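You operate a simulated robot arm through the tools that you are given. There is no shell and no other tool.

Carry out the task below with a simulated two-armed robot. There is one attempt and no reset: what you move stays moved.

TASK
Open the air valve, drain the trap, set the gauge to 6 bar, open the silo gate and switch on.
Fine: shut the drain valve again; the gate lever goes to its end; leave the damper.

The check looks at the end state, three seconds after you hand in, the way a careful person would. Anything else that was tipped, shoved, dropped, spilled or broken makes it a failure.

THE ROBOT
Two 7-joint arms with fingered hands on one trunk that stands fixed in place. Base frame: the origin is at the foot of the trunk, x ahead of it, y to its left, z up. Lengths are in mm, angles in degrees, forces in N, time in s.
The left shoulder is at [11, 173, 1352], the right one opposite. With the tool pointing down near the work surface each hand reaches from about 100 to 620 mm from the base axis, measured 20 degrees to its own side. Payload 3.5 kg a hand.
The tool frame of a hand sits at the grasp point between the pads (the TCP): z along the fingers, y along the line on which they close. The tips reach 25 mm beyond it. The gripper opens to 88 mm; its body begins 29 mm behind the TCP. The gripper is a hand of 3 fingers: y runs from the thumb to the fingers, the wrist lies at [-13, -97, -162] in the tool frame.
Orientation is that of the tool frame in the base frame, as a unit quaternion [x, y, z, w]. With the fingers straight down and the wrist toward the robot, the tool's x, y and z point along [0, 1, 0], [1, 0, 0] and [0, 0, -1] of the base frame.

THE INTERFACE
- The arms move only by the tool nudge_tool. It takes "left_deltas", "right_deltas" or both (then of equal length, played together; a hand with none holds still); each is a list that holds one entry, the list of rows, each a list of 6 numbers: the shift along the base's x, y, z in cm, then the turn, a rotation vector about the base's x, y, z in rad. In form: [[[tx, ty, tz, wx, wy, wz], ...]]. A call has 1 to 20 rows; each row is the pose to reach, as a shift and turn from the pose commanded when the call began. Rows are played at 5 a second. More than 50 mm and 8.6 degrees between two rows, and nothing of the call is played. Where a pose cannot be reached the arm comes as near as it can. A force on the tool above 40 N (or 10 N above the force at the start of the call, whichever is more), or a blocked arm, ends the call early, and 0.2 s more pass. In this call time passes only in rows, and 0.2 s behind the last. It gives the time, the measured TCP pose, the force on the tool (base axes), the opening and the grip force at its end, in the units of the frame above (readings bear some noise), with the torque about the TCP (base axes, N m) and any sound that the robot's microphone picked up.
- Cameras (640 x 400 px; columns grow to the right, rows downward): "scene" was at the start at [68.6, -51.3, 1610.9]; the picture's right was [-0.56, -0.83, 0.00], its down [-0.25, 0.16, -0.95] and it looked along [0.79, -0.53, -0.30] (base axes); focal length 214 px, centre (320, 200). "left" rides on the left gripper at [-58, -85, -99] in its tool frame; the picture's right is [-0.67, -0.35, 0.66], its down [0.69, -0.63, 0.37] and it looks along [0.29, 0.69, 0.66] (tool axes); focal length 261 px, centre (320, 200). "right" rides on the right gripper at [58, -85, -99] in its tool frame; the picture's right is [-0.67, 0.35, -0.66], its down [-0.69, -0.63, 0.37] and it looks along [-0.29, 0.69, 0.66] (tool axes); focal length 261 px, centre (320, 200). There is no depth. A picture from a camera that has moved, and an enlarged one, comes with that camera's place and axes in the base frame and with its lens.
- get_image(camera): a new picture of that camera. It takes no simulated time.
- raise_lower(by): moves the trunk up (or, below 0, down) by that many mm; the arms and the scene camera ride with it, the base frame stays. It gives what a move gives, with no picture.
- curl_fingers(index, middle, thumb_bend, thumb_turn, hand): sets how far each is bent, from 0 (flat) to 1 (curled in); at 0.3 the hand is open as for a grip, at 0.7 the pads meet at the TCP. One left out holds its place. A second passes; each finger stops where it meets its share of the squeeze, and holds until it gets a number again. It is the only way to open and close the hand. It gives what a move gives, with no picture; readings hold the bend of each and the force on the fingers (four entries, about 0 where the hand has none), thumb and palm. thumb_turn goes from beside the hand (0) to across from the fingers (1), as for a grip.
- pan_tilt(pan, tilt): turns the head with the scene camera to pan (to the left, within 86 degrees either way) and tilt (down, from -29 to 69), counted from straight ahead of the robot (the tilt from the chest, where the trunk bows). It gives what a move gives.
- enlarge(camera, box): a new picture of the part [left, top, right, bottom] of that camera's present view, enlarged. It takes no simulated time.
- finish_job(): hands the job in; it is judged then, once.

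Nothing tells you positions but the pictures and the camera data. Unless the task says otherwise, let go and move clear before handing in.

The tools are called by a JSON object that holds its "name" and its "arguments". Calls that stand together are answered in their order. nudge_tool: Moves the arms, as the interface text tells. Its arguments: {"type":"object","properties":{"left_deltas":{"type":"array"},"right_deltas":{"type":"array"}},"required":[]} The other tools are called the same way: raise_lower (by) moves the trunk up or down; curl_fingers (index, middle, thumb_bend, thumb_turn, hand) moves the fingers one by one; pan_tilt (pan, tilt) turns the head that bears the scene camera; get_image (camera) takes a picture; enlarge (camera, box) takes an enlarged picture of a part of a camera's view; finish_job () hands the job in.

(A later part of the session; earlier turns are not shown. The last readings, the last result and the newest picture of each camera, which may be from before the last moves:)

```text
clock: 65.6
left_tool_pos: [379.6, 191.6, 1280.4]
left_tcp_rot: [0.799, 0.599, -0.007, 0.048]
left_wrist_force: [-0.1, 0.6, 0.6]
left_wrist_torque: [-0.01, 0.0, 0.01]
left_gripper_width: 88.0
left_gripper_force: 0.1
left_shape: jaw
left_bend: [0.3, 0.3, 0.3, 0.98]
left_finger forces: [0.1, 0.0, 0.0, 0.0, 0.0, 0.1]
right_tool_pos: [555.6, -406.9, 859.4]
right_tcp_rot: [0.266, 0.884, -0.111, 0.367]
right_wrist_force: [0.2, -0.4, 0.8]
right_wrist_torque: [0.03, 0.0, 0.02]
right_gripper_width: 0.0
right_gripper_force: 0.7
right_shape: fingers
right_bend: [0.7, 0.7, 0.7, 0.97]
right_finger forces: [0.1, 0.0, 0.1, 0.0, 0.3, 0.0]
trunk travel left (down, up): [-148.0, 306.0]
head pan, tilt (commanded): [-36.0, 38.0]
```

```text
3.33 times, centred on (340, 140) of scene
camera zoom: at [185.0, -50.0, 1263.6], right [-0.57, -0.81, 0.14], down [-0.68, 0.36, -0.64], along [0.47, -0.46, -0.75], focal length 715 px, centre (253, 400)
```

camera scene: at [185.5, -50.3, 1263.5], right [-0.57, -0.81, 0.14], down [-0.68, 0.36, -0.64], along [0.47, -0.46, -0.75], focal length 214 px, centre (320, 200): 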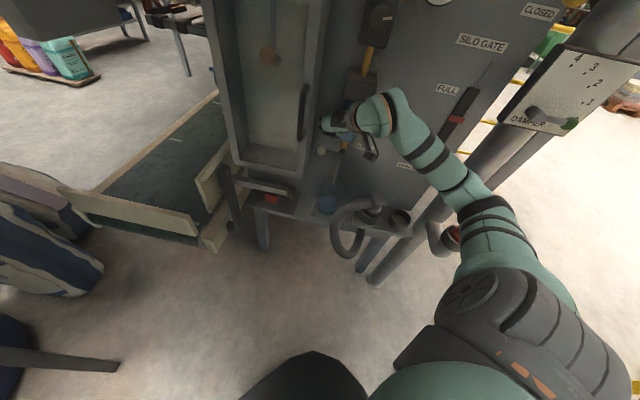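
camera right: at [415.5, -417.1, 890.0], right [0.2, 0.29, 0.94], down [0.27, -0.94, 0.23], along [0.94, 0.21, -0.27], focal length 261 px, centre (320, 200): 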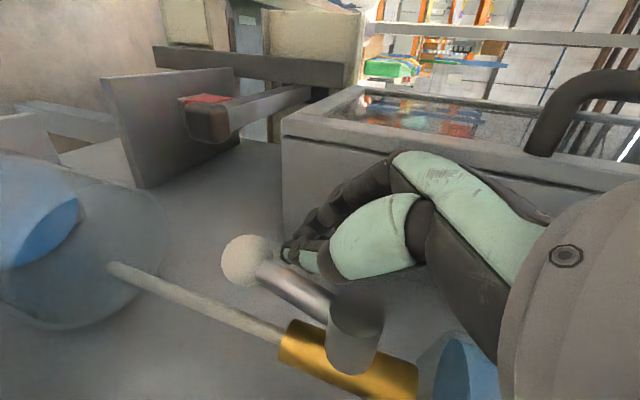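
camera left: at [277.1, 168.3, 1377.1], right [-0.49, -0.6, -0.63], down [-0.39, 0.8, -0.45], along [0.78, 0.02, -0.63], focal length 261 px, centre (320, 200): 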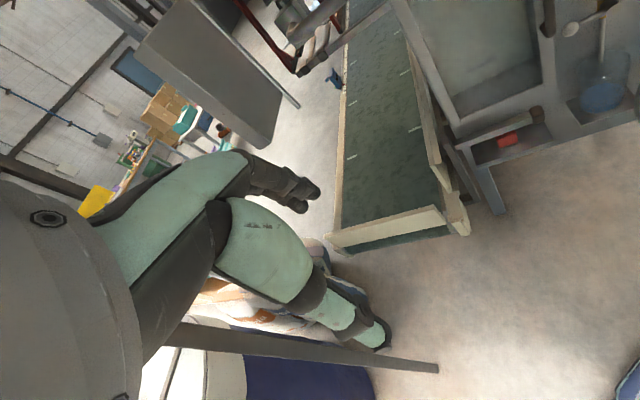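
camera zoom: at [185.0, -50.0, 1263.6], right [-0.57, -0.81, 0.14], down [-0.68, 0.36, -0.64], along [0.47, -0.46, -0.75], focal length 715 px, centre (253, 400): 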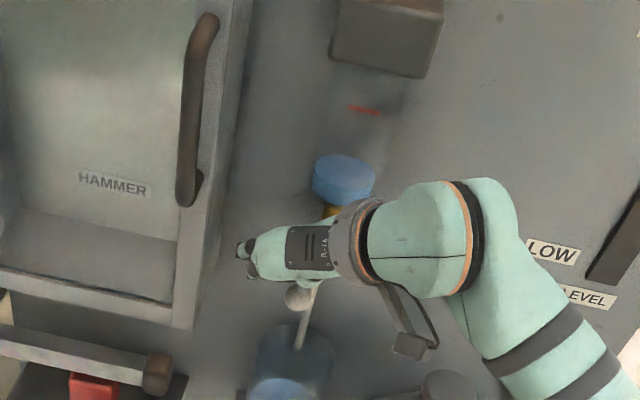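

{"name": "nudge_tool", "arguments": {"right_deltas": [[[0, 0, 0, 0, 0, 0], [0, 0, 0, 0, 0, 0], [0, 0, 0, 0, 0, 0], [0, 0, 0, 0, 0, 0], [0, 0, 0, 0, 0, 0], [0, 0, 0, 0, 0, 0], [0, 0, 0, 0, 0, 0], [0, 0, 0, 0, 0, 0], [0, 0, 0, 0, 0, 0], [0, 0, 0, 0, 0, 0]]]}}

{"name": "enlarge", "arguments": {"camera": "scene", "box": [280, 100, 400, 220]}}

{"name": "get_image", "arguments": {"camera": "right"}}

```text
clock: 67.8
left_tool_pos: [378.8, 190.7, 1280.7]
left_tcp_rot: [0.8, 0.599, -0.007, 0.047]
left_wrist_force: [0.4, -0.7, 0.4]
left_wrist_torque: [0.0, 0.0, -0.04]
left_gripper_width: 88.2
left_gripper_force: 0.2
left_shape: jaw
left_bend: [0.3, 0.3, 0.3, 0.98]
left_finger forces: [0.1, 0.0, 0.0, 0.0, 0.1, 0.0]
right_tool_pos: [554.8, -407.0, 859.3]
right_tcp_rot: [0.265, 0.885, -0.111, 0.366]
right_wrist_force: [0.5, 0.0, -0.2]
right_wrist_torque: [0.01, -0.03, 0.01]
right_gripper_width: 0.3
right_gripper_force: 0.2
right_shape: fingers
right_bend: [0.7, 0.7, 0.7, 0.97]
right_finger forces: [0.0, 0.0, 0.0, 0.1, 0.3, 0.1]
trunk travel left (down, up): [-148.0, 306.0]
head pan, tilt (commanded): [-36.0, 38.0]
```

```text
3.33 times, centred on (340, 160) of scene
camera zoom: at [185.0, -50.0, 1263.6], right [-0.57, -0.81, 0.14], down [-0.68, 0.36, -0.64], along [0.47, -0.46, -0.75], focal length 715 px, centre (253, 333)
```

zoom: 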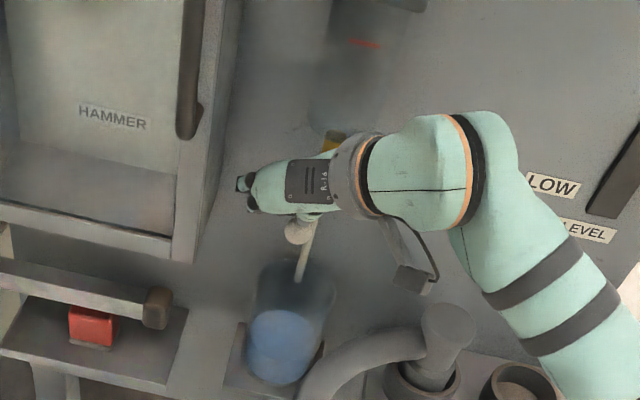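

```text
taken
camera right: at [416.0, -416.1, 889.8], right [0.2, 0.29, 0.94], down [0.27, -0.94, 0.23], along [0.94, 0.21, -0.27], focal length 261 px, centre (320, 200)
```

right: 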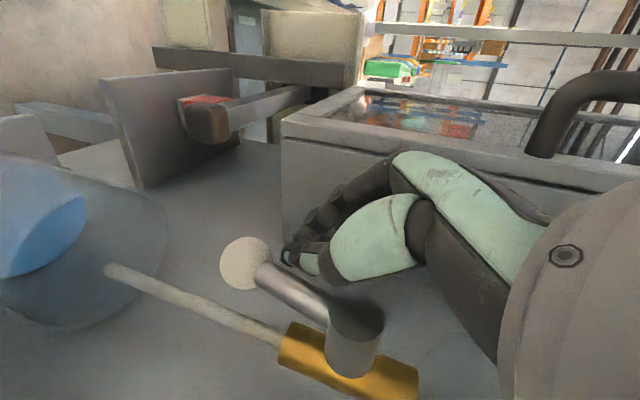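

The trap bowl is empty now. To shut the drain valve I must push its lever from the other side, so I'll back out, move to the right of the ball, and look before going in.

{"name": "nudge_tool", "arguments": {"right_deltas": [[[-1.7, 1.7, 0, 0, 0, 0], [-3.4, 3.4, 0, 0, 0, 0], [-4.95, 4.95, 0, 0, 0, 0], [-6.15, 3.75, -0.5, 0, 0, 0], [-7.35, 2.55, -1.0, 0, 0, 0], [-8.52, 1.38, -1.6, 0, 0, 0]]]}}

{"name": "get_image", "arguments": {"camera": "right"}}

{"name": "enlarge", "arguments": {"camera": "scene", "box": [280, 80, 440, 220]}}

```text
clock: 69.2
left_tool_pos: [379.4, 191.3, 1279.4]
left_tcp_rot: [0.799, 0.599, -0.006, 0.048]
left_wrist_force: [-0.6, -0.3, 0.3]
left_wrist_torque: [0.0, -0.02, 0.01]
left_gripper_width: 87.9
left_gripper_force: 0.1
left_shape: jaw
left_bend: [0.3, 0.3, 0.3, 0.98]
left_finger forces: [0.0, 0.0, 0.0, 0.1, 0.0, 0.0]
right_tool_pos: [470.0, -393.0, 842.8]
right_tcp_rot: [0.266, 0.885, -0.111, 0.366]
right_wrist_force: [-0.5, 0.6, 0.9]
right_wrist_torque: [-0.01, -0.01, -0.01]
right_gripper_width: 0.0
right_gripper_force: 0.0
right_shape: fingers
right_bend: [0.7, 0.7, 0.7, 0.97]
right_finger forces: [0.1, 0.0, 0.0, 0.0, 0.1, 0.1]
trunk travel left (down, up): [-148.0, 306.0]
head pan, tilt (commanded): [-36.0, 38.0]
```

```text
taken
camera right: at [330.8, -402.4, 873.4], right [0.2, 0.29, 0.94], down [0.27, -0.93, 0.23], along [0.94, 0.21, -0.27], focal length 261 px, centre (320, 200)
```

right: 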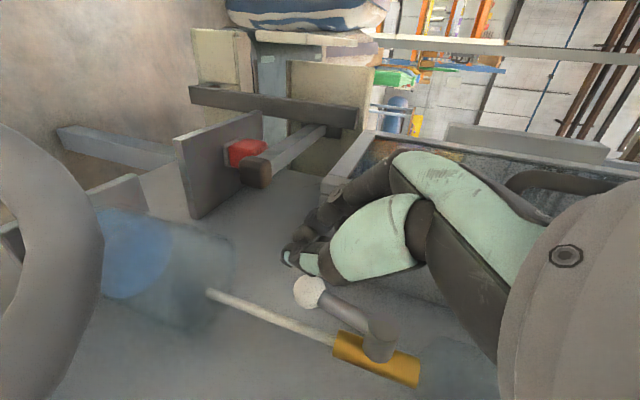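

```text
2.86 times, centred on (360, 150) of scene
camera zoom: at [184.6, -50.2, 1263.6], right [-0.57, -0.81, 0.14], down [-0.68, 0.36, -0.64], along [0.47, -0.46, -0.75], focal length 613 px, centre (206, 343)
```

zoom: 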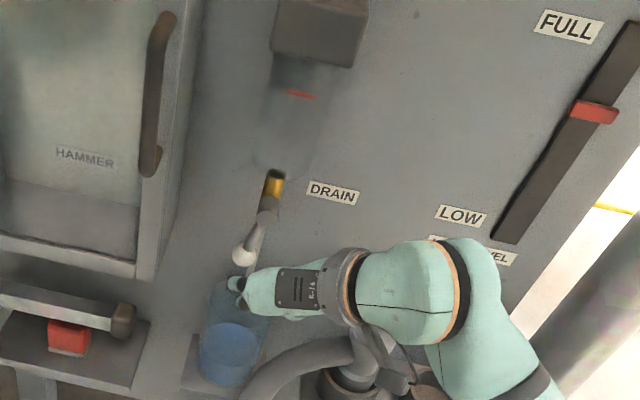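

{"name": "nudge_tool", "arguments": {"right_deltas": [[[-0.45, -0.45, 0, 0, 0, 0], [1.0, -1.9, 0, 0, 0, 0], [2.5, -3.4, 0, 0, 0, 0], [3.9, -4.8, 0, 0, 0, 0]]]}}

{"name": "get_image", "arguments": {"camera": "right"}}

{"name": "enlarge", "arguments": {"camera": "scene", "box": [280, 80, 440, 220]}}

```text
clock: 70.2
left_tool_pos: [378.8, 190.5, 1280.9]
left_tcp_rot: [0.799, 0.599, -0.006, 0.048]
left_wrist_force: [0.1, 0.7, 0.2]
left_wrist_torque: [0.01, 0.03, 0.01]
left_gripper_width: 87.7
left_gripper_force: 0.0
left_shape: jaw
left_bend: [0.3, 0.3, 0.3, 0.98]
left_finger forces: [0.0, 0.0, 0.0, 0.0, 0.0, 0.0]
right_tool_pos: [507.3, -440.0, 842.9]
right_tcp_rot: [0.266, 0.885, -0.111, 0.366]
right_wrist_force: [-4.9, 1.3, -0.5]
right_wrist_torque: [0.01, 0.05, 0.13]
right_gripper_width: 0.1
right_gripper_force: 2.0
right_shape: fingers
right_bend: [0.7, 0.7, 0.7, 0.97]
right_finger forces: [0.0, 4.7, 0.0, 0.0, 0.1, 0.0]
trunk travel left (down, up): [-148.0, 306.0]
head pan, tilt (commanded): [-36.0, 38.0]
```

```text
taken
camera right: at [369.0, -449.6, 874.2], right [0.2, 0.29, 0.94], down [0.27, -0.94, 0.23], along [0.94, 0.21, -0.27], focal length 261 px, centre (320, 200)
```

right: 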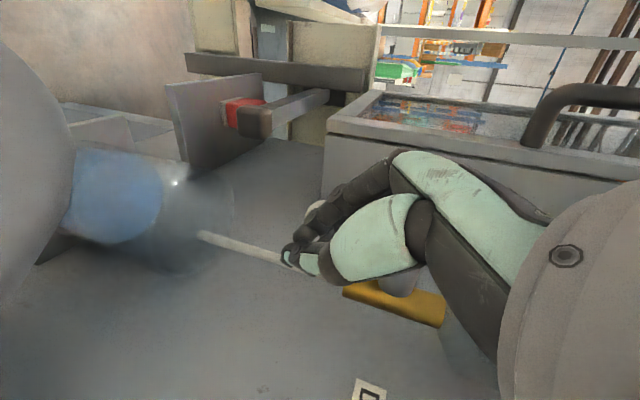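

```text
2.86 times, centred on (360, 150) of scene
camera zoom: at [183.8, -50.0, 1263.7], right [-0.57, -0.81, 0.14], down [-0.67, 0.36, -0.64], along [0.47, -0.46, -0.75], focal length 613 px, centre (206, 343)
```

zoom: 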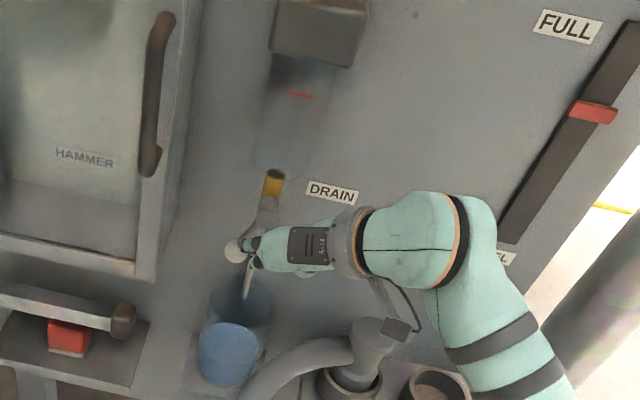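

The fingers are just right of the ball, but not quite deep enough. I'll shift slightly right, go 11 mm deeper, then sweep left and up to bring the lever back.

{"name": "nudge_tool", "arguments": {"right_deltas": [[[-0.42, -0.42, -0.5, 0, 0, 0], [-0.05, -0.8, -1.0, 0, 0, 0], [0.36, -1.2, -1.1, 0, 0, 0], [1.0, -0.55, -1.0, 0, 0, 0], [1.66, 0.1, -0.95, 0, 0, 0], [2.37, 0.81, -0.45, 0, 0, 0], [3.18, 1.62, 0.45, 0, 0, 0]]]}}

{"name": "get_image", "arguments": {"camera": "right"}}

{"name": "enlarge", "arguments": {"camera": "scene", "box": [280, 80, 440, 220]}}

```text
clock: 71.8
left_tool_pos: [378.4, 189.8, 1279.8]
left_tcp_rot: [0.799, 0.6, -0.006, 0.049]
left_wrist_force: [-0.1, 0.1, -0.1]
left_wrist_torque: [0.01, 0.01, 0.01]
left_gripper_width: 87.9
left_gripper_force: 0.1
left_shape: jaw
left_bend: [0.3, 0.3, 0.3, 0.98]
left_finger forces: [0.1, 0.1, 0.0, 0.0, 0.0, 0.0]
right_tool_pos: [540.0, -424.0, 847.6]
right_tcp_rot: [0.266, 0.885, -0.11, 0.366]
right_wrist_force: [-6.6, -0.5, -0.8]
right_wrist_torque: [0.02, -0.09, 0.12]
right_gripper_width: 0.0
right_gripper_force: 2.9
right_shape: fingers
right_bend: [0.7, 0.7, 0.7, 0.97]
right_finger forces: [0.0, 6.0, 0.1, 0.1, 0.0, 0.1]
trunk travel left (down, up): [-148.0, 306.0]
head pan, tilt (commanded): [-36.0, 38.0]
```

```text
taken
camera right: at [400.6, -433.4, 878.5], right [0.2, 0.29, 0.94], down [0.27, -0.94, 0.23], along [0.94, 0.21, -0.27], focal length 261 px, centre (320, 200)
```

right: 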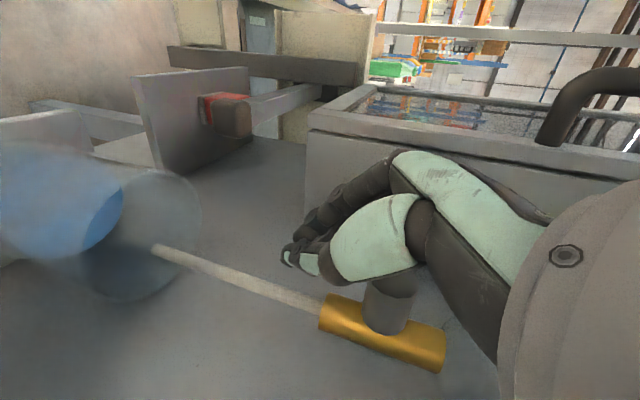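

```text
2.86 times, centred on (360, 150) of scene
camera zoom: at [183.8, -50.4, 1263.8], right [-0.57, -0.81, 0.14], down [-0.67, 0.36, -0.64], along [0.47, -0.46, -0.75], focal length 613 px, centre (206, 343)
```

zoom: 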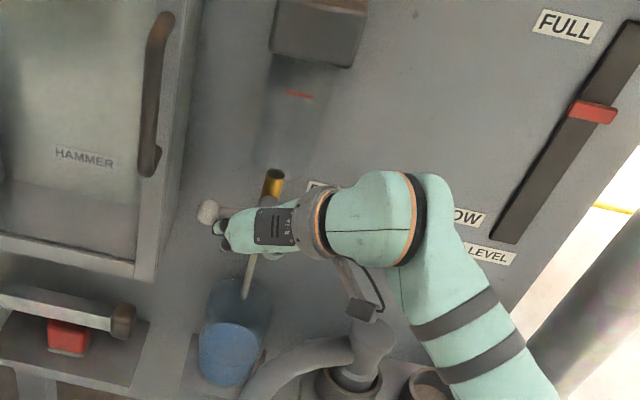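

The lever has nearly returned and the ball is about 10° below its original closed position. I'll continue left and up until it meets its stop.

{"name": "nudge_tool", "arguments": {"right_deltas": [[[0.7, 0.7, 0.4, 0, 0, 0], [1.3, 1.3, 0.8, 0, 0, 0], [1.6, 1.6, 1.3, 0, 0, 0], [1.7, 1.7, 1.8, 0, 0, 0], [1.7, 1.7, 2.2, 0, 0, 0]]]}}

{"name": "get_image", "arguments": {"camera": "right"}}

{"name": "enlarge", "arguments": {"camera": "scene", "box": [280, 80, 400, 200]}}

```text
clock: 73.0
left_tool_pos: [381.9, 192.3, 1279.4]
left_tcp_rot: [0.8, 0.598, -0.008, 0.048]
left_wrist_force: [-0.8, -0.1, 0.0]
left_wrist_torque: [-0.02, -0.01, 0.0]
left_gripper_width: 87.8
left_gripper_force: 0.0
left_shape: jaw
left_bend: [0.3, 0.3, 0.3, 0.98]
left_finger forces: [0.1, 0.0, 0.0, 0.0, 0.0, 0.1]
right_tool_pos: [560.2, -406.4, 868.6]
right_tcp_rot: [0.265, 0.885, -0.111, 0.366]
right_wrist_force: [4.4, 13.0, -14.1]
right_wrist_torque: [-0.2, 0.04, -0.24]
right_gripper_width: 0.0
right_gripper_force: 8.9
right_shape: fingers
right_bend: [0.7, 0.67, 0.7, 0.96]
right_finger forces: [0.0, 8.2, 0.1, 0.0, 9.3, 0.0]
trunk travel left (down, up): [-148.0, 306.0]
head pan, tilt (commanded): [-36.0, 38.0]
```

```text
taken
camera right: at [421.1, -415.4, 899.1], right [0.2, 0.29, 0.94], down [0.27, -0.93, 0.23], along [0.94, 0.21, -0.27], focal length 261 px, centre (320, 200)
```

right: 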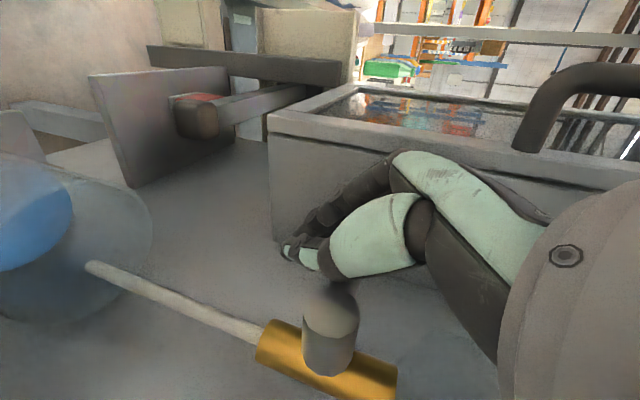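

```text
3.33 times, centred on (340, 140) of scene
camera zoom: at [187.9, -48.6, 1263.0], right [-0.57, -0.81, 0.15], down [-0.68, 0.36, -0.64], along [0.47, -0.46, -0.75], focal length 715 px, centre (253, 400)
```

zoom: 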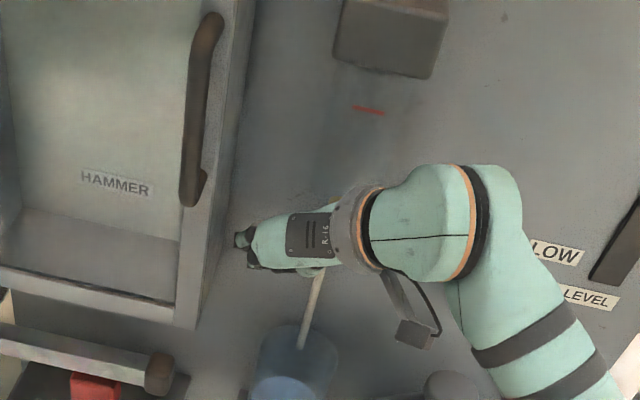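

Force has risen to about 14 N downward on the hand, so the lever is at its stop. I'll back off down and out and check the valve.

{"name": "nudge_tool", "arguments": {"right_deltas": [[[0, 0, -0.8, 0, 0, 0], [0, 0, -1.8, 0, 0, 0], [-1.5, 1.5, -1.8, 0, 0, 0], [-3.0, 3.0, -1.8, 0, 0, 0], [-4.5, 4.5, -1.0, 0, 0, 0], [-6.0, 6.0, 0, 0, 0, 0]]]}}

{"name": "get_image", "arguments": {"camera": "right"}}

{"name": "enlarge", "arguments": {"camera": "scene", "box": [280, 80, 400, 200]}}

```text
clock: 74.4
left_tool_pos: [378.9, 191.4, 1280.5]
left_tcp_rot: [0.799, 0.599, -0.007, 0.049]
left_wrist_force: [0.4, 0.6, -1.1]
left_wrist_torque: [0.04, -0.01, 0.02]
left_gripper_width: 87.9
left_gripper_force: 0.0
left_shape: jaw
left_bend: [0.3, 0.3, 0.3, 0.98]
left_finger forces: [0.1, 0.1, 0.0, 0.1, 0.0, 0.1]
right_tool_pos: [497.6, -347.4, 869.3]
right_tcp_rot: [0.266, 0.885, -0.111, 0.367]
right_wrist_force: [0.0, 0.5, -0.1]
right_wrist_torque: [0.03, -0.01, 0.0]
right_gripper_width: 0.0
right_gripper_force: 0.1
right_shape: fingers
right_bend: [0.7, 0.7, 0.7, 0.97]
right_finger forces: [0.0, 0.0, 0.1, 0.0, 0.0, 0.0]
trunk travel left (down, up): [-148.0, 306.0]
head pan, tilt (commanded): [-36.0, 38.0]
```

```text
taken
camera right: at [358.3, -356.4, 900.2], right [0.2, 0.29, 0.94], down [0.27, -0.94, 0.23], along [0.94, 0.21, -0.27], focal length 261 px, centre (320, 200)
```

right: 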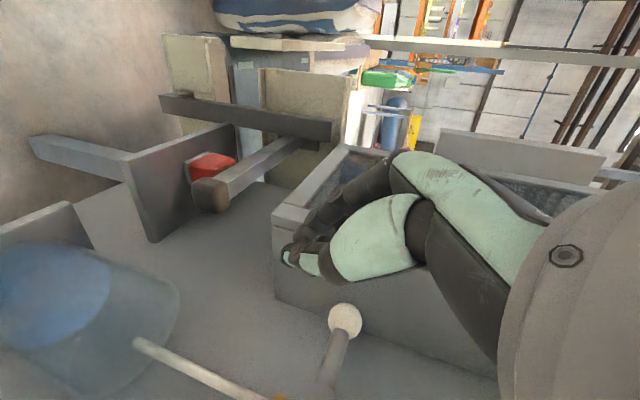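

```text
3.33 times, centred on (340, 140) of scene
camera zoom: at [184.6, -49.7, 1263.7], right [-0.57, -0.81, 0.14], down [-0.68, 0.36, -0.64], along [0.47, -0.46, -0.75], focal length 715 px, centre (253, 400)
```

zoom: 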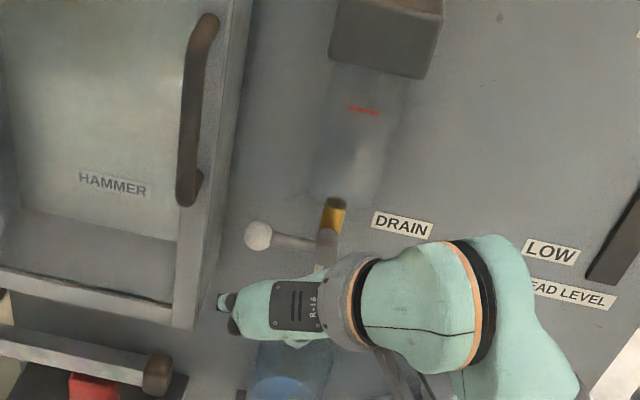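

The drain lever's ball is exactly where it was when closed, and the bowl is empty. Next is the pressure regulator, with its knob near (503,-417,1206). I'll back away and rise in front of the panel.

{"name": "nudge_tool", "arguments": {"right_deltas": [[[-1.5, 1.5, 1.5, 0, 0, 0], [-3.0, 3.0, 4.0, 0, 0, 0], [-4.0, 4.0, 7.0, 0, 0, 0], [-4.0, 4.0, 10.0, 0, 0, 0], [-4.0, 4.0, 13.0, 0, 0, 0], [-4.0, 4.0, 16.0, 0, 0, 0], [-4.0, 4.0, 19.0, 0, 0, 0], [-4.0, 4.0, 22.0, 0, 0, 0], [-4.0, 4.0, 25.0, 0, 0, 0], [-4.0, 4.0, 28.0, 0, 0, 0], [-4.0, 4.0, 31.0, 0, 0, 0], [-4.0, 4.0, 33.5, 0, 0, 0]]]}}

{"name": "pan_tilt", "arguments": {"pan": -40, "tilt": 15}}

{"name": "get_image", "arguments": {"camera": "scene"}}

{"name": "enlarge", "arguments": {"camera": "scene", "box": [240, 60, 400, 180]}}

{"name": "get_image", "arguments": {"camera": "right"}}

```text
clock: 77.0
left_tool_pos: [379.6, 191.7, 1280.4]
left_tcp_rot: [0.8, 0.598, -0.007, 0.048]
left_wrist_force: [0.2, 1.3, -0.4]
left_wrist_torque: [-0.02, 0.01, -0.01]
left_gripper_width: 87.7
left_gripper_force: 0.0
left_shape: jaw
left_bend: [0.3, 0.3, 0.3, 0.98]
left_finger forces: [0.1, 0.0, 0.0, 0.0, 0.1, 0.1]
right_tool_pos: [458.1, -306.7, 1206.4]
right_tcp_rot: [0.267, 0.884, -0.112, 0.367]
right_wrist_force: [0.0, -0.3, 0.8]
right_wrist_torque: [0.01, -0.01, -0.01]
right_gripper_width: 0.1
right_gripper_force: 0.0
right_shape: fingers
right_bend: [0.7, 0.7, 0.7, 0.97]
right_finger forces: [0.1, 0.0, 0.0, 0.1, 0.1, 0.1]
trunk travel left (down, up): [-148.0, 306.0]
head pan, tilt (commanded): [-36.0, 38.0]
```

```text
clock: 77.9
left_tool_pos: [379.4, 190.0, 1279.5]
left_tcp_rot: [0.799, 0.599, -0.007, 0.047]
left_wrist_force: [-1.1, 0.3, 0.4]
left_wrist_torque: [0.03, 0.01, 0.03]
left_gripper_width: 87.7
left_gripper_force: 0.1
left_shape: jaw
left_bend: [0.3, 0.3, 0.3, 0.98]
left_finger forces: [0.0, 0.1, 0.1, 0.0, 0.0, 0.0]
right_tool_pos: [457.5, -308.3, 1205.8]
right_tcp_rot: [0.266, 0.885, -0.111, 0.367]
right_wrist_force: [-0.7, -0.5, -0.6]
right_wrist_torque: [-0.04, 0.01, 0.01]
right_gripper_width: 0.0
right_gripper_force: 0.0
right_shape: fingers
right_bend: [0.7, 0.7, 0.7, 0.97]
right_finger forces: [0.0, 0.0, 0.0, 0.0, 0.0, 0.0]
trunk travel left (down, up): [-148.0, 306.0]
head pan, tilt (commanded): [-40.0, 15.0]
```

```text
taken
camera scene: at [195.6, -59.4, 1298.5], right [-0.62, -0.77, 0.16], down [-0.43, 0.17, -0.89], along [0.65, -0.62, -0.43], focal length 214 px, centre (320, 200)
```

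scene: 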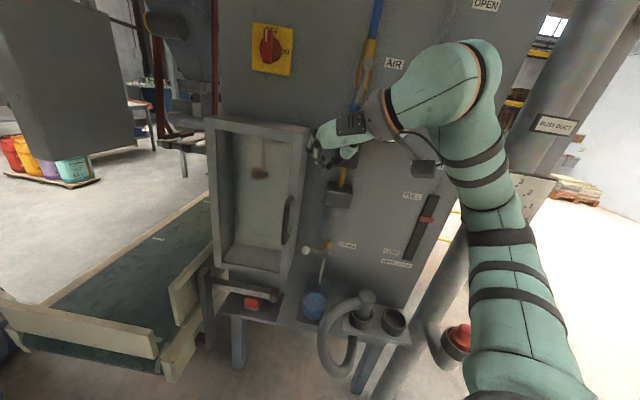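

```text
3.33 times, centred on (320, 120) of scene
camera zoom: at [195.6, -59.4, 1298.5], right [-0.62, -0.77, 0.16], down [-0.43, 0.17, -0.89], along [0.65, -0.62, -0.43], focal length 715 px, centre (320, 467)
```

zoom: 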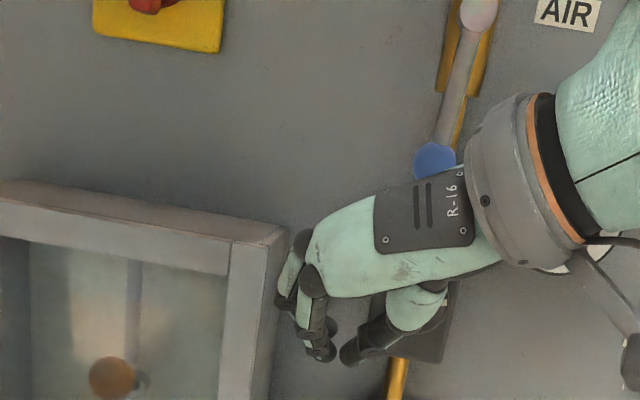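

```text
taken
camera right: at [318.6, -316.9, 1235.5], right [0.2, 0.29, 0.94], down [0.27, -0.94, 0.23], along [0.94, 0.21, -0.27], focal length 261 px, centre (320, 200)
```

right: 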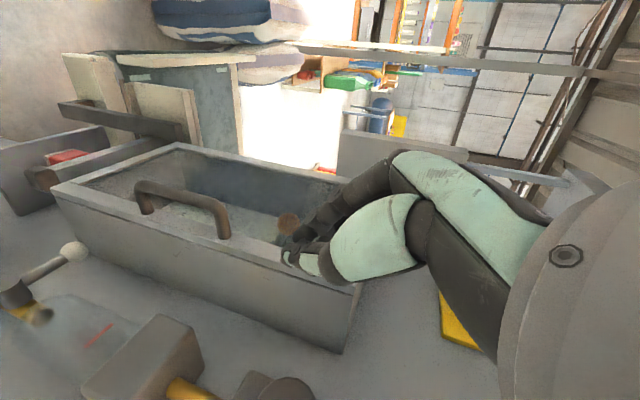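

The right hand hides the gauge from the head, so I'll turn and raise the left hand to use its camera as a second eye on the gauge.

{"name": "nudge_tool", "arguments": {"left_deltas": [[[0, 0, 1.5, 0, 0, -0.1], [0, 0, 3.0, 0, 0, -0.2], [0, 0, 4.5, 0, 0, -0.3], [0, 0, 6.0, 0, 0, -0.4], [0, 0, 7.5, 0, 0, -0.5], [0, 0, 9.0, 0, 0, -0.6], [0, 0, 10.5, 0, 0, -0.7], [0, 0, 12.0, 0, 0, -0.8]]]}}

{"name": "get_image", "arguments": {"camera": "left"}}

```text
clock: 79.7
left_tool_pos: [332.0, 124.6, 1283.1]
left_tcp_rot: [0.913, 0.39, -0.004, 0.122]
left_wrist_force: [-0.5, -0.6, 0.0]
left_wrist_torque: [0.02, 0.01, 0.01]
left_gripper_width: 87.9
left_gripper_force: 0.1
left_shape: jaw
left_bend: [0.3, 0.3, 0.3, 0.98]
left_finger forces: [0.1, 0.0, 0.1, 0.0, 0.1, 0.1]
left hand out of reach, approached as far as the arm can: row 1, 2, 3, 4, 5, 6, 7, 8
right_tool_pos: [458.7, -308.8, 1202.8]
right_tcp_rot: [0.266, 0.885, -0.111, 0.367]
right_wrist_force: [0.5, -0.1, 0.5]
right_wrist_torque: [-0.02, 0.02, 0.02]
right_gripper_width: 0.1
right_gripper_force: 0.2
right_shape: fingers
right_bend: [0.7, 0.7, 0.7, 0.97]
right_finger forces: [0.0, 0.0, 0.0, 0.1, 0.0, 0.1]
trunk travel left (down, up): [-148.0, 306.0]
head pan, tilt (commanded): [-40.0, 15.0]
```

```text
taken
camera left: at [222.2, 161.8, 1366.8], right [-0.66, -0.39, -0.64], down [0.06, 0.82, -0.56], along [0.75, -0.41, -0.52], focal length 261 px, centre (320, 200)
```

left: 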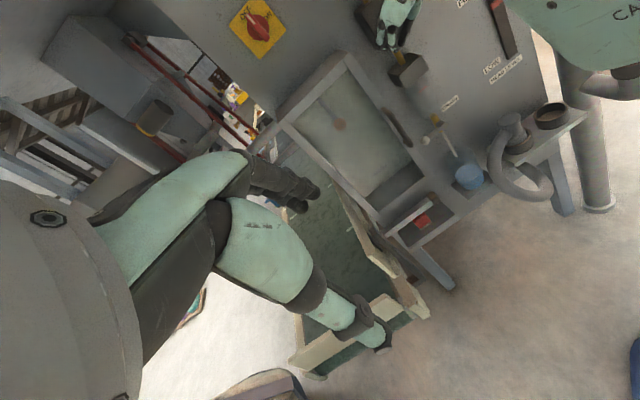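

I'll turn the right hand to point straight at the regulator knob, rolled 60° counter-clockwise so there is room to twist clockwise, then open the fingers.

{"name": "nudge_tool", "arguments": {"right_deltas": [[[0, -0.7, 0, -0.1344, 0.0084, 0.0262], [0, -1.4, 0, -0.2689, 0.0169, 0.0524], [0, -2.1, 0, -0.4033, 0.0253, 0.0787], [-0.1, -2.8, 0.1, -0.5378, 0.0338, 0.1049], [-0.1, -3.5, 0.1, -0.6722, 0.0422, 0.1311], [-0.1, -4.2, 0.2, -0.8067, 0.0507, 0.1573], [-0.2, -4.9, 0.2, -0.9411, 0.0591, 0.1836], [-0.2, -5.5, 0.3, -1.0756, 0.0676, 0.2098], [-0.2, -6.2, 0.3, -1.21, 0.076, 0.236]]]}}

{"name": "get_image", "arguments": {"camera": "right"}}

{"name": "get_image", "arguments": {"camera": "scene"}}

```text
clock: 81.7
left_tool_pos: [331.3, 125.0, 1282.1]
left_tcp_rot: [0.913, 0.39, -0.003, 0.122]
left_wrist_force: [0.1, 0.1, 0.6]
left_wrist_torque: [0.0, 0.01, -0.03]
left_gripper_width: 87.7
left_gripper_force: 0.1
left_shape: jaw
left_bend: [0.3, 0.3, 0.3, 0.98]
left_finger forces: [0.0, 0.0, 0.0, 0.1, 0.1, 0.1]
right_tool_pos: [455.0, -370.6, 1207.6]
right_tcp_rot: [-0.094, 0.7, -0.563, 0.43]
right_wrist_force: [-0.1, -1.4, -0.3]
right_wrist_torque: [-0.07, 0.01, 0.0]
right_gripper_width: 0.0
right_gripper_force: 0.0
right_shape: fingers
right_bend: [0.7, 0.7, 0.7, 0.97]
right_finger forces: [0.0, 0.0, 0.1, 0.1, 0.0, 0.0]
trunk travel left (down, up): [-148.0, 306.0]
head pan, tilt (commanded): [-40.0, 15.0]
```

```text
taken
camera right: at [320.8, -365.1, 1253.2], right [0.07, 1.0, 0.03], down [0.46, -0.06, 0.89], along [0.89, -0.05, -0.46], focal length 261 px, centre (320, 200)
```

right: 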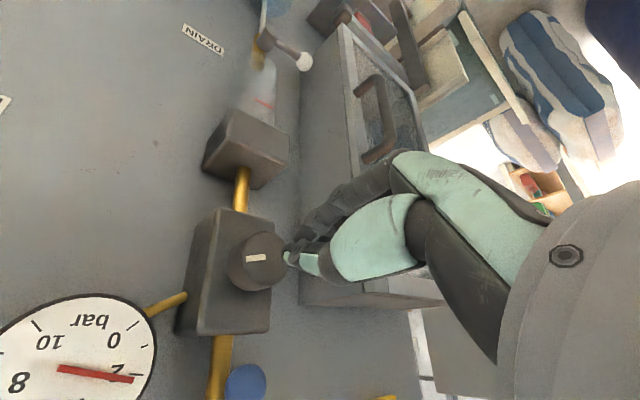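

```text
taken
camera scene: at [195.5, -59.5, 1298.6], right [-0.62, -0.77, 0.16], down [-0.43, 0.17, -0.89], along [0.65, -0.62, -0.43], focal length 214 px, centre (320, 200)
```

scene: 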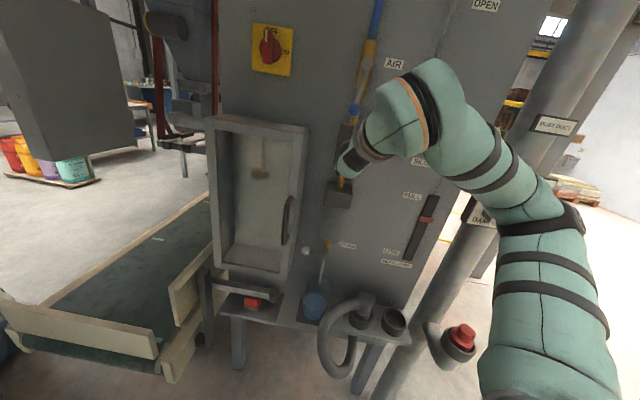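

The hand camera now shows the knob and the gauge together, with the gauge at about 2 bar. I'll zoom in before gripping.

{"name": "enlarge", "arguments": {"camera": "right", "box": [0, 200, 320, 400]}}

{"name": "curl_fingers", "arguments": {"hand": "right", "index": 0.3, "middle": 0.3, "thumb_bend": 0.3}}

{"name": "get_image", "arguments": {"camera": "right"}}

```text
2.00 times, centred on (160, 300) of right
camera zoom: at [320.8, -365.1, 1253.2], right [0.07, 1.0, 0.03], down [0.46, -0.06, 0.89], along [0.89, -0.05, -0.46], focal length 521 px, centre (640, 0)
```

zoom: 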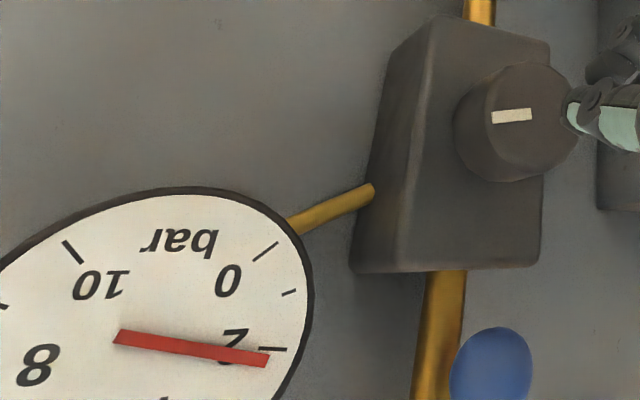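

```text
clock: 82.7
left_tool_pos: [331.0, 124.6, 1283.4]
left_tcp_rot: [0.913, 0.39, -0.002, 0.122]
left_wrist_force: [0.1, 0.7, -1.0]
left_wrist_torque: [0.01, 0.01, 0.02]
left_gripper_width: 87.8
left_gripper_force: 0.2
left_shape: jaw
left_bend: [0.3, 0.3, 0.3, 0.98]
left_finger forces: [0.0, 0.1, 0.0, 0.0, 0.0, 0.0]
right_tool_pos: [456.8, -371.2, 1207.9]
right_tcp_rot: [-0.093, 0.701, -0.561, 0.43]
right_wrist_force: [0.2, 0.1, 0.3]
right_wrist_torque: [0.02, 0.02, -0.04]
right_gripper_width: 84.3
right_gripper_force: 0.2
right_shape: fingers
right_bend: [0.3, 0.3, 0.3, 0.97]
right_finger forces: [0.0, 0.0, 0.1, 0.1, 0.1, 0.0]
trunk travel left (down, up): [-148.0, 306.0]
head pan, tilt (commanded): [-40.0, 15.0]
```

```text
taken
camera right: at [320.9, -364.9, 1253.1], right [0.07, 1.0, 0.03], down [0.46, -0.06, 0.89], along [0.89, -0.05, -0.46], focal length 261 px, centre (320, 200)
```

right: 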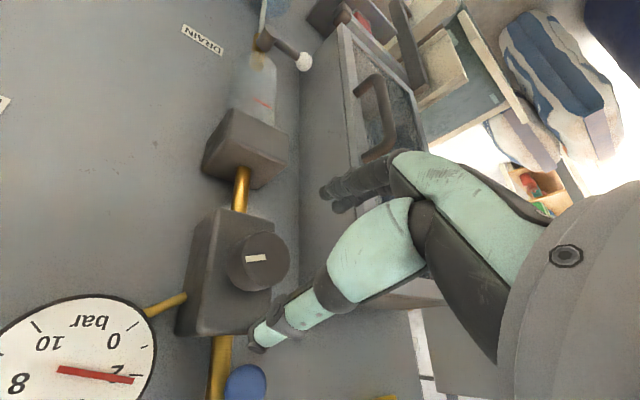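

The knob's front centre is near (506,-415,1203) and its mark points to the right. I'll advance so the fingertips straddle it without touching the block.

{"name": "nudge_tool", "arguments": {"right_deltas": [[[1.4, -1.2, -0.2, 0, 0, 0], [2.8, -2.4, -0.4, 0, 0, 0], [4.1, -3.6, -0.45, 0, 0, 0]]]}}

{"name": "get_image", "arguments": {"camera": "right"}}

{"name": "enlarge", "arguments": {"camera": "scene", "box": [290, 80, 450, 200]}}

```text
clock: 83.5
left_tool_pos: [331.4, 126.1, 1283.6]
left_tcp_rot: [0.913, 0.39, -0.003, 0.122]
left_wrist_force: [-0.2, 0.5, -0.3]
left_wrist_torque: [0.0, 0.0, 0.03]
left_gripper_width: 87.5
left_gripper_force: 0.1
left_shape: jaw
left_bend: [0.3, 0.3, 0.3, 0.98]
left_finger forces: [0.1, 0.0, 0.0, 0.1, 0.0, 0.0]
right_tool_pos: [496.8, -406.8, 1202.0]
right_tcp_rot: [-0.092, 0.701, -0.561, 0.432]
right_wrist_force: [-0.7, 0.7, 0.4]
right_wrist_torque: [-0.03, -0.03, 0.01]
right_gripper_width: 84.5
right_gripper_force: 0.0
right_shape: fingers
right_bend: [0.3, 0.3, 0.3, 0.97]
right_finger forces: [0.0, 0.0, 0.0, 0.0, 0.1, 0.0]
trunk travel left (down, up): [-148.0, 306.0]
head pan, tilt (commanded): [-40.0, 15.0]
```

```text
taken
camera right: at [362.7, -401.0, 1248.6], right [0.07, 1.0, 0.03], down [0.46, -0.06, 0.89], along [0.89, -0.05, -0.46], focal length 261 px, centre (320, 200)
```

right: 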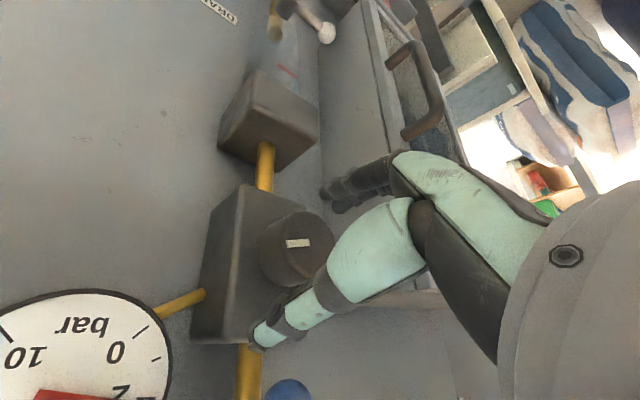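

```text
3.33 times, centred on (370, 140) of scene
camera zoom: at [195.9, -59.6, 1298.5], right [-0.62, -0.77, 0.16], down [-0.43, 0.17, -0.89], along [0.65, -0.62, -0.43], focal length 715 px, centre (153, 400)
```

zoom: 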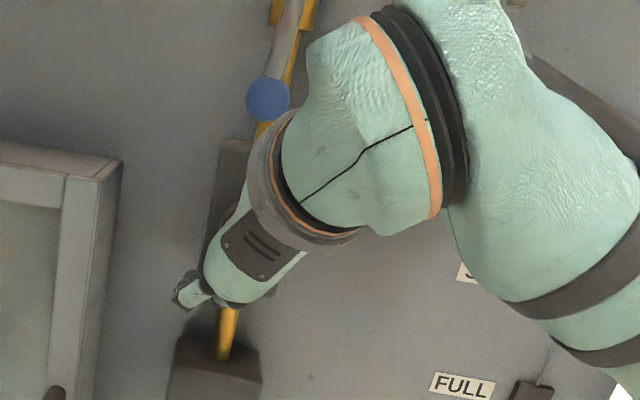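

{"name": "nudge_tool", "arguments": {"right_deltas": [[[0.25, -0.25, 0.1, 0, 0, 0]]]}}

{"name": "curl_fingers", "arguments": {"hand": "right", "index": 0.62, "middle": 0.62, "thumb_bend": 0.62}}

{"name": "get_image", "arguments": {"camera": "right"}}

```text
clock: 83.9
left_tool_pos: [330.9, 125.8, 1283.1]
left_tcp_rot: [0.913, 0.39, -0.003, 0.122]
left_wrist_force: [0.7, -0.8, 0.0]
left_wrist_torque: [0.0, 0.01, 0.0]
left_gripper_width: 87.8
left_gripper_force: 0.1
left_shape: jaw
left_bend: [0.3, 0.3, 0.3, 0.98]
left_finger forces: [0.0, 0.1, 0.1, 0.0, 0.1, 0.0]
right_tool_pos: [500.2, -408.1, 1204.8]
right_tcp_rot: [-0.093, 0.7, -0.562, 0.431]
right_wrist_force: [-0.2, -0.3, -1.0]
right_wrist_torque: [0.0, 0.03, -0.01]
right_gripper_width: 84.2
right_gripper_force: 0.1
right_shape: fingers
right_bend: [0.3, 0.3, 0.3, 0.97]
right_finger forces: [0.0, 0.0, 0.1, 0.0, 0.0, 0.1]
trunk travel left (down, up): [-148.0, 306.0]
head pan, tilt (commanded): [-40.0, 15.0]
```

```text
clock: 84.9
left_tool_pos: [333.9, 126.1, 1282.1]
left_tcp_rot: [0.913, 0.389, -0.004, 0.122]
left_wrist_force: [0.2, 0.1, -0.2]
left_wrist_torque: [0.01, -0.01, 0.04]
left_gripper_width: 88.1
left_gripper_force: 0.0
left_shape: jaw
left_bend: [0.3, 0.3, 0.3, 0.98]
left_finger forces: [0.0, 0.1, 0.1, 0.0, 0.0, 0.1]
right_tool_pos: [499.8, -407.3, 1203.6]
right_tcp_rot: [-0.094, 0.701, -0.561, 0.43]
right_wrist_force: [1.3, 5.9, -8.7]
right_wrist_torque: [0.14, 0.16, 0.14]
right_gripper_width: 33.8
right_gripper_force: 8.4
right_shape: fingers
right_bend: [0.52, 0.56, 0.57, 0.97]
right_finger forces: [7.8, 5.5, 0.0, 0.1, 4.1, 0.0]
trunk travel left (down, up): [-148.0, 306.0]
head pan, tilt (commanded): [-40.0, 15.0]
```

```text
taken
camera right: at [366.1, -402.2, 1249.2], right [0.07, 1.0, 0.03], down [0.46, -0.06, 0.89], along [0.89, -0.05, -0.46], focal length 261 px, centre (320, 200)
```

right: 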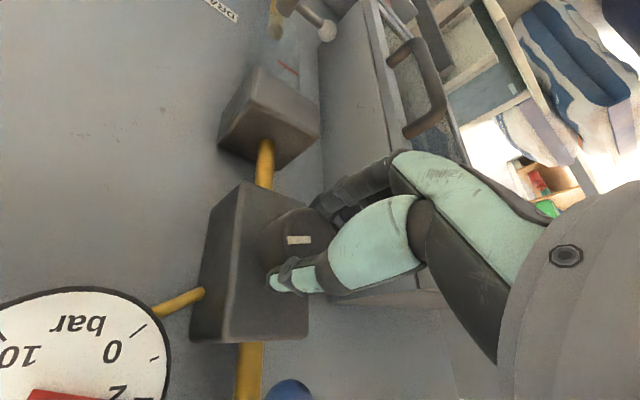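

The knob is gripped. I'll twist clockwise about the panel normal by 30° and see how the gauge responds.

{"name": "nudge_tool", "arguments": {"right_deltas": [[[0.05, 0.05, -0.12, 0.0919, -0.0919, 0], [0.05, 0.05, -0.12, 0.1838, -0.1838, 0], [0.05, 0.05, -0.12, 0.2757, -0.2757, 0], [0.05, 0.05, -0.12, 0.3676, -0.3676, 0]]]}}

{"name": "get_image", "arguments": {"camera": "right"}}

{"name": "enlarge", "arguments": {"camera": "scene", "box": [290, 60, 450, 180]}}

```text
clock: 85.9
left_tool_pos: [332.3, 125.7, 1282.4]
left_tcp_rot: [0.913, 0.39, -0.003, 0.122]
left_wrist_force: [-0.6, 0.7, 0.9]
left_wrist_torque: [0.02, -0.02, 0.04]
left_gripper_width: 87.9
left_gripper_force: 0.1
left_shape: jaw
left_bend: [0.3, 0.3, 0.3, 0.98]
left_finger forces: [0.1, 0.0, 0.0, 0.1, 0.0, 0.1]
right_tool_pos: [500.7, -407.0, 1202.7]
right_tcp_rot: [0.091, 0.702, -0.432, 0.56]
right_wrist_force: [0.5, 3.0, -1.9]
right_wrist_torque: [0.06, 0.03, 0.05]
right_gripper_width: 33.8
right_gripper_force: 7.7
right_shape: fingers
right_bend: [0.53, 0.57, 0.56, 0.97]
right_finger forces: [5.7, 4.0, 0.0, 0.0, 5.8, 0.0]
trunk travel left (down, up): [-148.0, 306.0]
head pan, tilt (commanded): [-40.0, 15.0]
```

```text
taken
camera right: at [358.6, -409.3, 1196.6], right [-0.01, 0.92, 0.4], down [0.12, -0.4, 0.91], along [0.99, 0.06, -0.1], focal length 261 px, centre (320, 200)
```

right: 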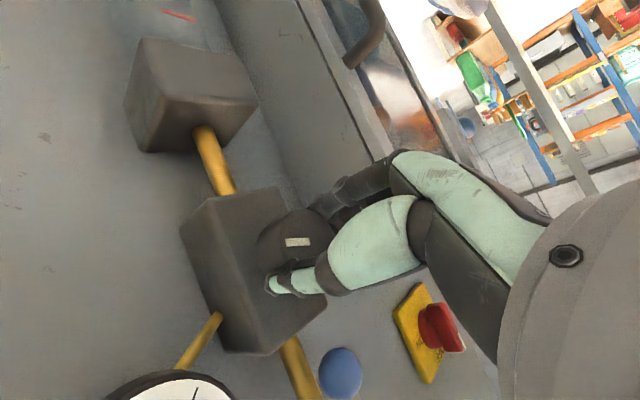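

```text
3.33 times, centred on (370, 120) of scene
camera zoom: at [196.3, -59.2, 1298.6], right [-0.62, -0.77, 0.16], down [-0.43, 0.17, -0.89], along [0.65, -0.62, -0.43], focal length 715 px, centre (153, 467)
```

zoom: 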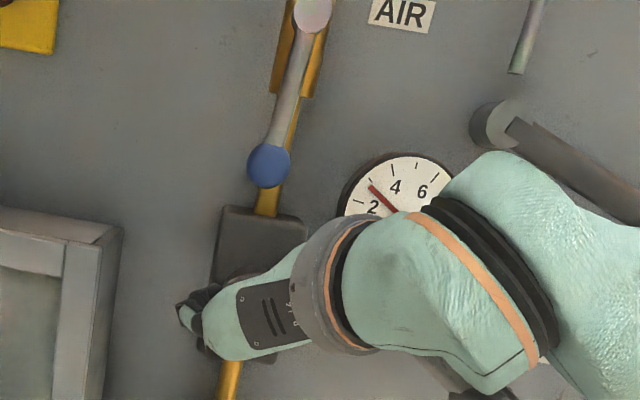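

The knob turns with the hand and the gauge rose to about 3 bar, roughly 1 bar per 30°. I'll continue clockwise another 18°, staying short of my wrist limit.

{"name": "nudge_tool", "arguments": {"right_deltas": [[[0, 0, 0, 0.0742, -0.0742, 0], [0, 0, 0, 0.1485, -0.1485, 0], [0, 0, 0, 0.2227, -0.2227, 0]]]}}

{"name": "get_image", "arguments": {"camera": "right"}}

{"name": "enlarge", "arguments": {"camera": "scene", "box": [290, 60, 450, 180]}}

```text
clock: 86.7
left_tool_pos: [331.2, 125.9, 1282.9]
left_tcp_rot: [0.913, 0.39, -0.003, 0.122]
left_wrist_force: [0.4, 0.1, -0.5]
left_wrist_torque: [-0.01, 0.05, -0.01]
left_gripper_width: 87.8
left_gripper_force: 0.1
left_shape: jaw
left_bend: [0.3, 0.3, 0.3, 0.98]
left_finger forces: [0.1, 0.0, 0.0, 0.0, 0.1, 0.0]
right_tool_pos: [501.1, -409.3, 1203.3]
right_tcp_rot: [0.201, 0.678, -0.339, 0.621]
right_wrist_force: [1.2, 2.4, -2.5]
right_wrist_torque: [0.03, 0.05, 0.01]
right_gripper_width: 33.9
right_gripper_force: 7.4
right_shape: fingers
right_bend: [0.53, 0.58, 0.56, 0.97]
right_finger forces: [5.6, 3.8, 0.0, 0.0, 6.2, 0.1]
trunk travel left (down, up): [-148.0, 306.0]
head pan, tilt (commanded): [-40.0, 15.0]
```

```text
taken
camera right: at [363.6, -404.2, 1165.3], right [-0.12, 0.8, 0.58], down [-0.08, -0.59, 0.8], along [0.99, 0.05, 0.13], focal length 261 px, centre (320, 200)
```

right: 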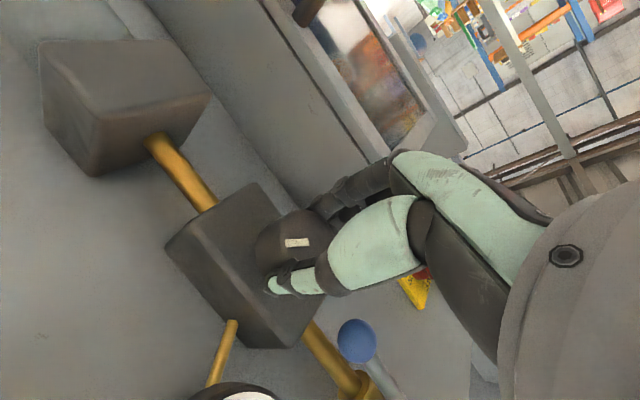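

```text
3.33 times, centred on (370, 120) of scene
camera zoom: at [196.0, -59.1, 1298.6], right [-0.62, -0.77, 0.16], down [-0.43, 0.17, -0.89], along [0.65, -0.62, -0.43], focal length 715 px, centre (153, 467)
```

zoom: 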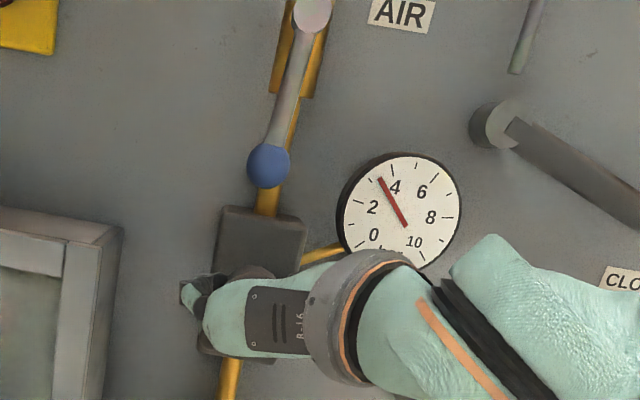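

The gauge reads about 3.7 bar now and is fully visible. I'll release, back off slightly, roll the open hand counter-clockwise, and regrip for the rest.

{"name": "curl_fingers", "arguments": {"hand": "right", "index": 0.3, "middle": 0.3, "thumb_bend": 0.3}}

{"name": "nudge_tool", "arguments": {"right_deltas": [[[-0.55, 0.55, 0, 0, 0, 0], [-1.1, 1.1, 0, -0.0935, 0.0935, 0], [-1.1, 1.1, 0, -0.187, 0.187, 0], [-1.1, 1.1, 0, -0.2805, 0.2805, 0], [-1.1, 1.1, 0, -0.374, 0.374, 0], [-1.1, 1.1, 0, -0.4675, 0.4675, 0], [-1.1, 1.1, 0, -0.561, 0.561, 0], [-1.1, 1.1, 0, -0.6545, 0.6545, 0], [-1.1, 1.1, 0, -0.748, 0.748, 0], [-1.1, 1.1, 0, -0.8415, 0.8415, 0]]]}}

{"name": "get_image", "arguments": {"camera": "right"}}

{"name": "enlarge", "arguments": {"camera": "scene", "box": [290, 60, 450, 180]}}

```text
clock: 87.7
left_tool_pos: [331.1, 125.1, 1282.7]
left_tcp_rot: [0.913, 0.389, -0.004, 0.122]
left_wrist_force: [-0.4, 0.7, -0.4]
left_wrist_torque: [-0.02, 0.01, 0.0]
left_gripper_width: 87.7
left_gripper_force: 0.2
left_shape: jaw
left_bend: [0.3, 0.3, 0.3, 0.98]
left_finger forces: [0.0, 0.1, 0.1, 0.0, 0.0, 0.1]
right_tool_pos: [500.1, -407.6, 1202.3]
right_tcp_rot: [0.2, 0.678, -0.338, 0.621]
right_wrist_force: [0.7, -0.4, -0.2]
right_wrist_torque: [-0.03, -0.02, 0.02]
right_gripper_width: 84.4
right_gripper_force: 0.1
right_shape: fingers
right_bend: [0.3, 0.3, 0.3, 0.97]
right_finger forces: [0.0, 0.0, 0.0, 0.1, 0.0, 0.1]
trunk travel left (down, up): [-148.0, 306.0]
head pan, tilt (commanded): [-40.0, 15.0]
```

```text
clock: 89.9
left_tool_pos: [331.6, 126.6, 1284.0]
left_tcp_rot: [0.913, 0.39, -0.003, 0.121]
left_wrist_force: [0.6, 0.0, 0.5]
left_wrist_torque: [0.02, -0.02, -0.02]
left_gripper_width: 87.8
left_gripper_force: 0.1
left_shape: jaw
left_bend: [0.3, 0.3, 0.3, 0.98]
left_finger forces: [0.0, 0.1, 0.0, 0.1, 0.0, 0.0]
right_tool_pos: [488.6, -395.7, 1202.8]
right_tcp_rot: [-0.215, 0.673, -0.629, 0.325]
right_wrist_force: [-0.3, -0.3, 0.3]
right_wrist_torque: [-0.02, -0.01, 0.02]
right_gripper_width: 84.6
right_gripper_force: 0.1
right_shape: fingers
right_bend: [0.3, 0.3, 0.3, 0.97]
right_finger forces: [0.0, 0.0, 0.1, 0.0, 0.0, 0.0]
trunk travel left (down, up): [-148.0, 306.0]
head pan, tilt (commanded): [-40.0, 15.0]
```

```text
taken
camera right: at [369.1, -375.8, 1278.1], right [0.04, 0.97, -0.23], down [0.66, 0.15, 0.73], along [0.75, -0.19, -0.64], focal length 261 px, centre (320, 200)
```

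right: 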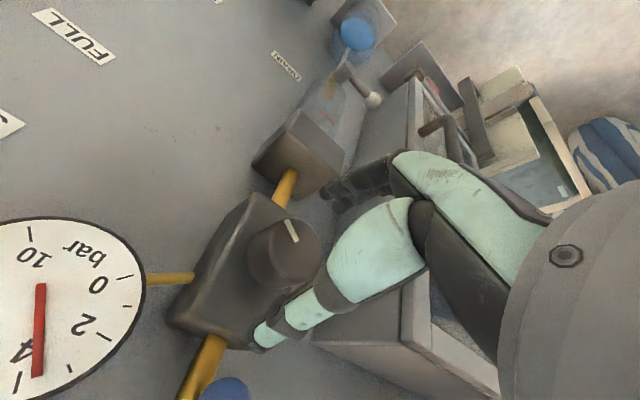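

```text
3.33 times, centred on (370, 120) of scene
camera zoom: at [195.5, -58.8, 1298.7], right [-0.62, -0.77, 0.16], down [-0.43, 0.17, -0.89], along [0.65, -0.62, -0.43], focal length 715 px, centre (153, 467)
```

zoom: 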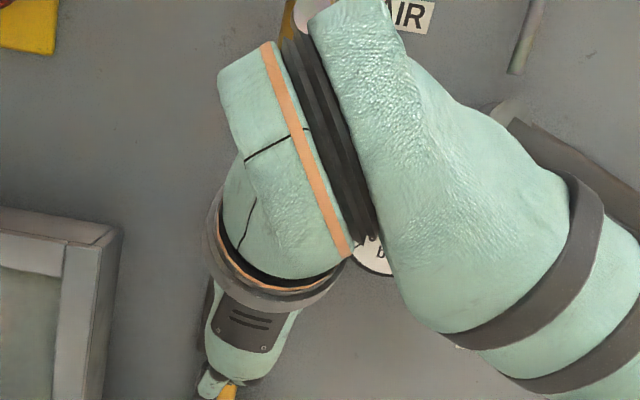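

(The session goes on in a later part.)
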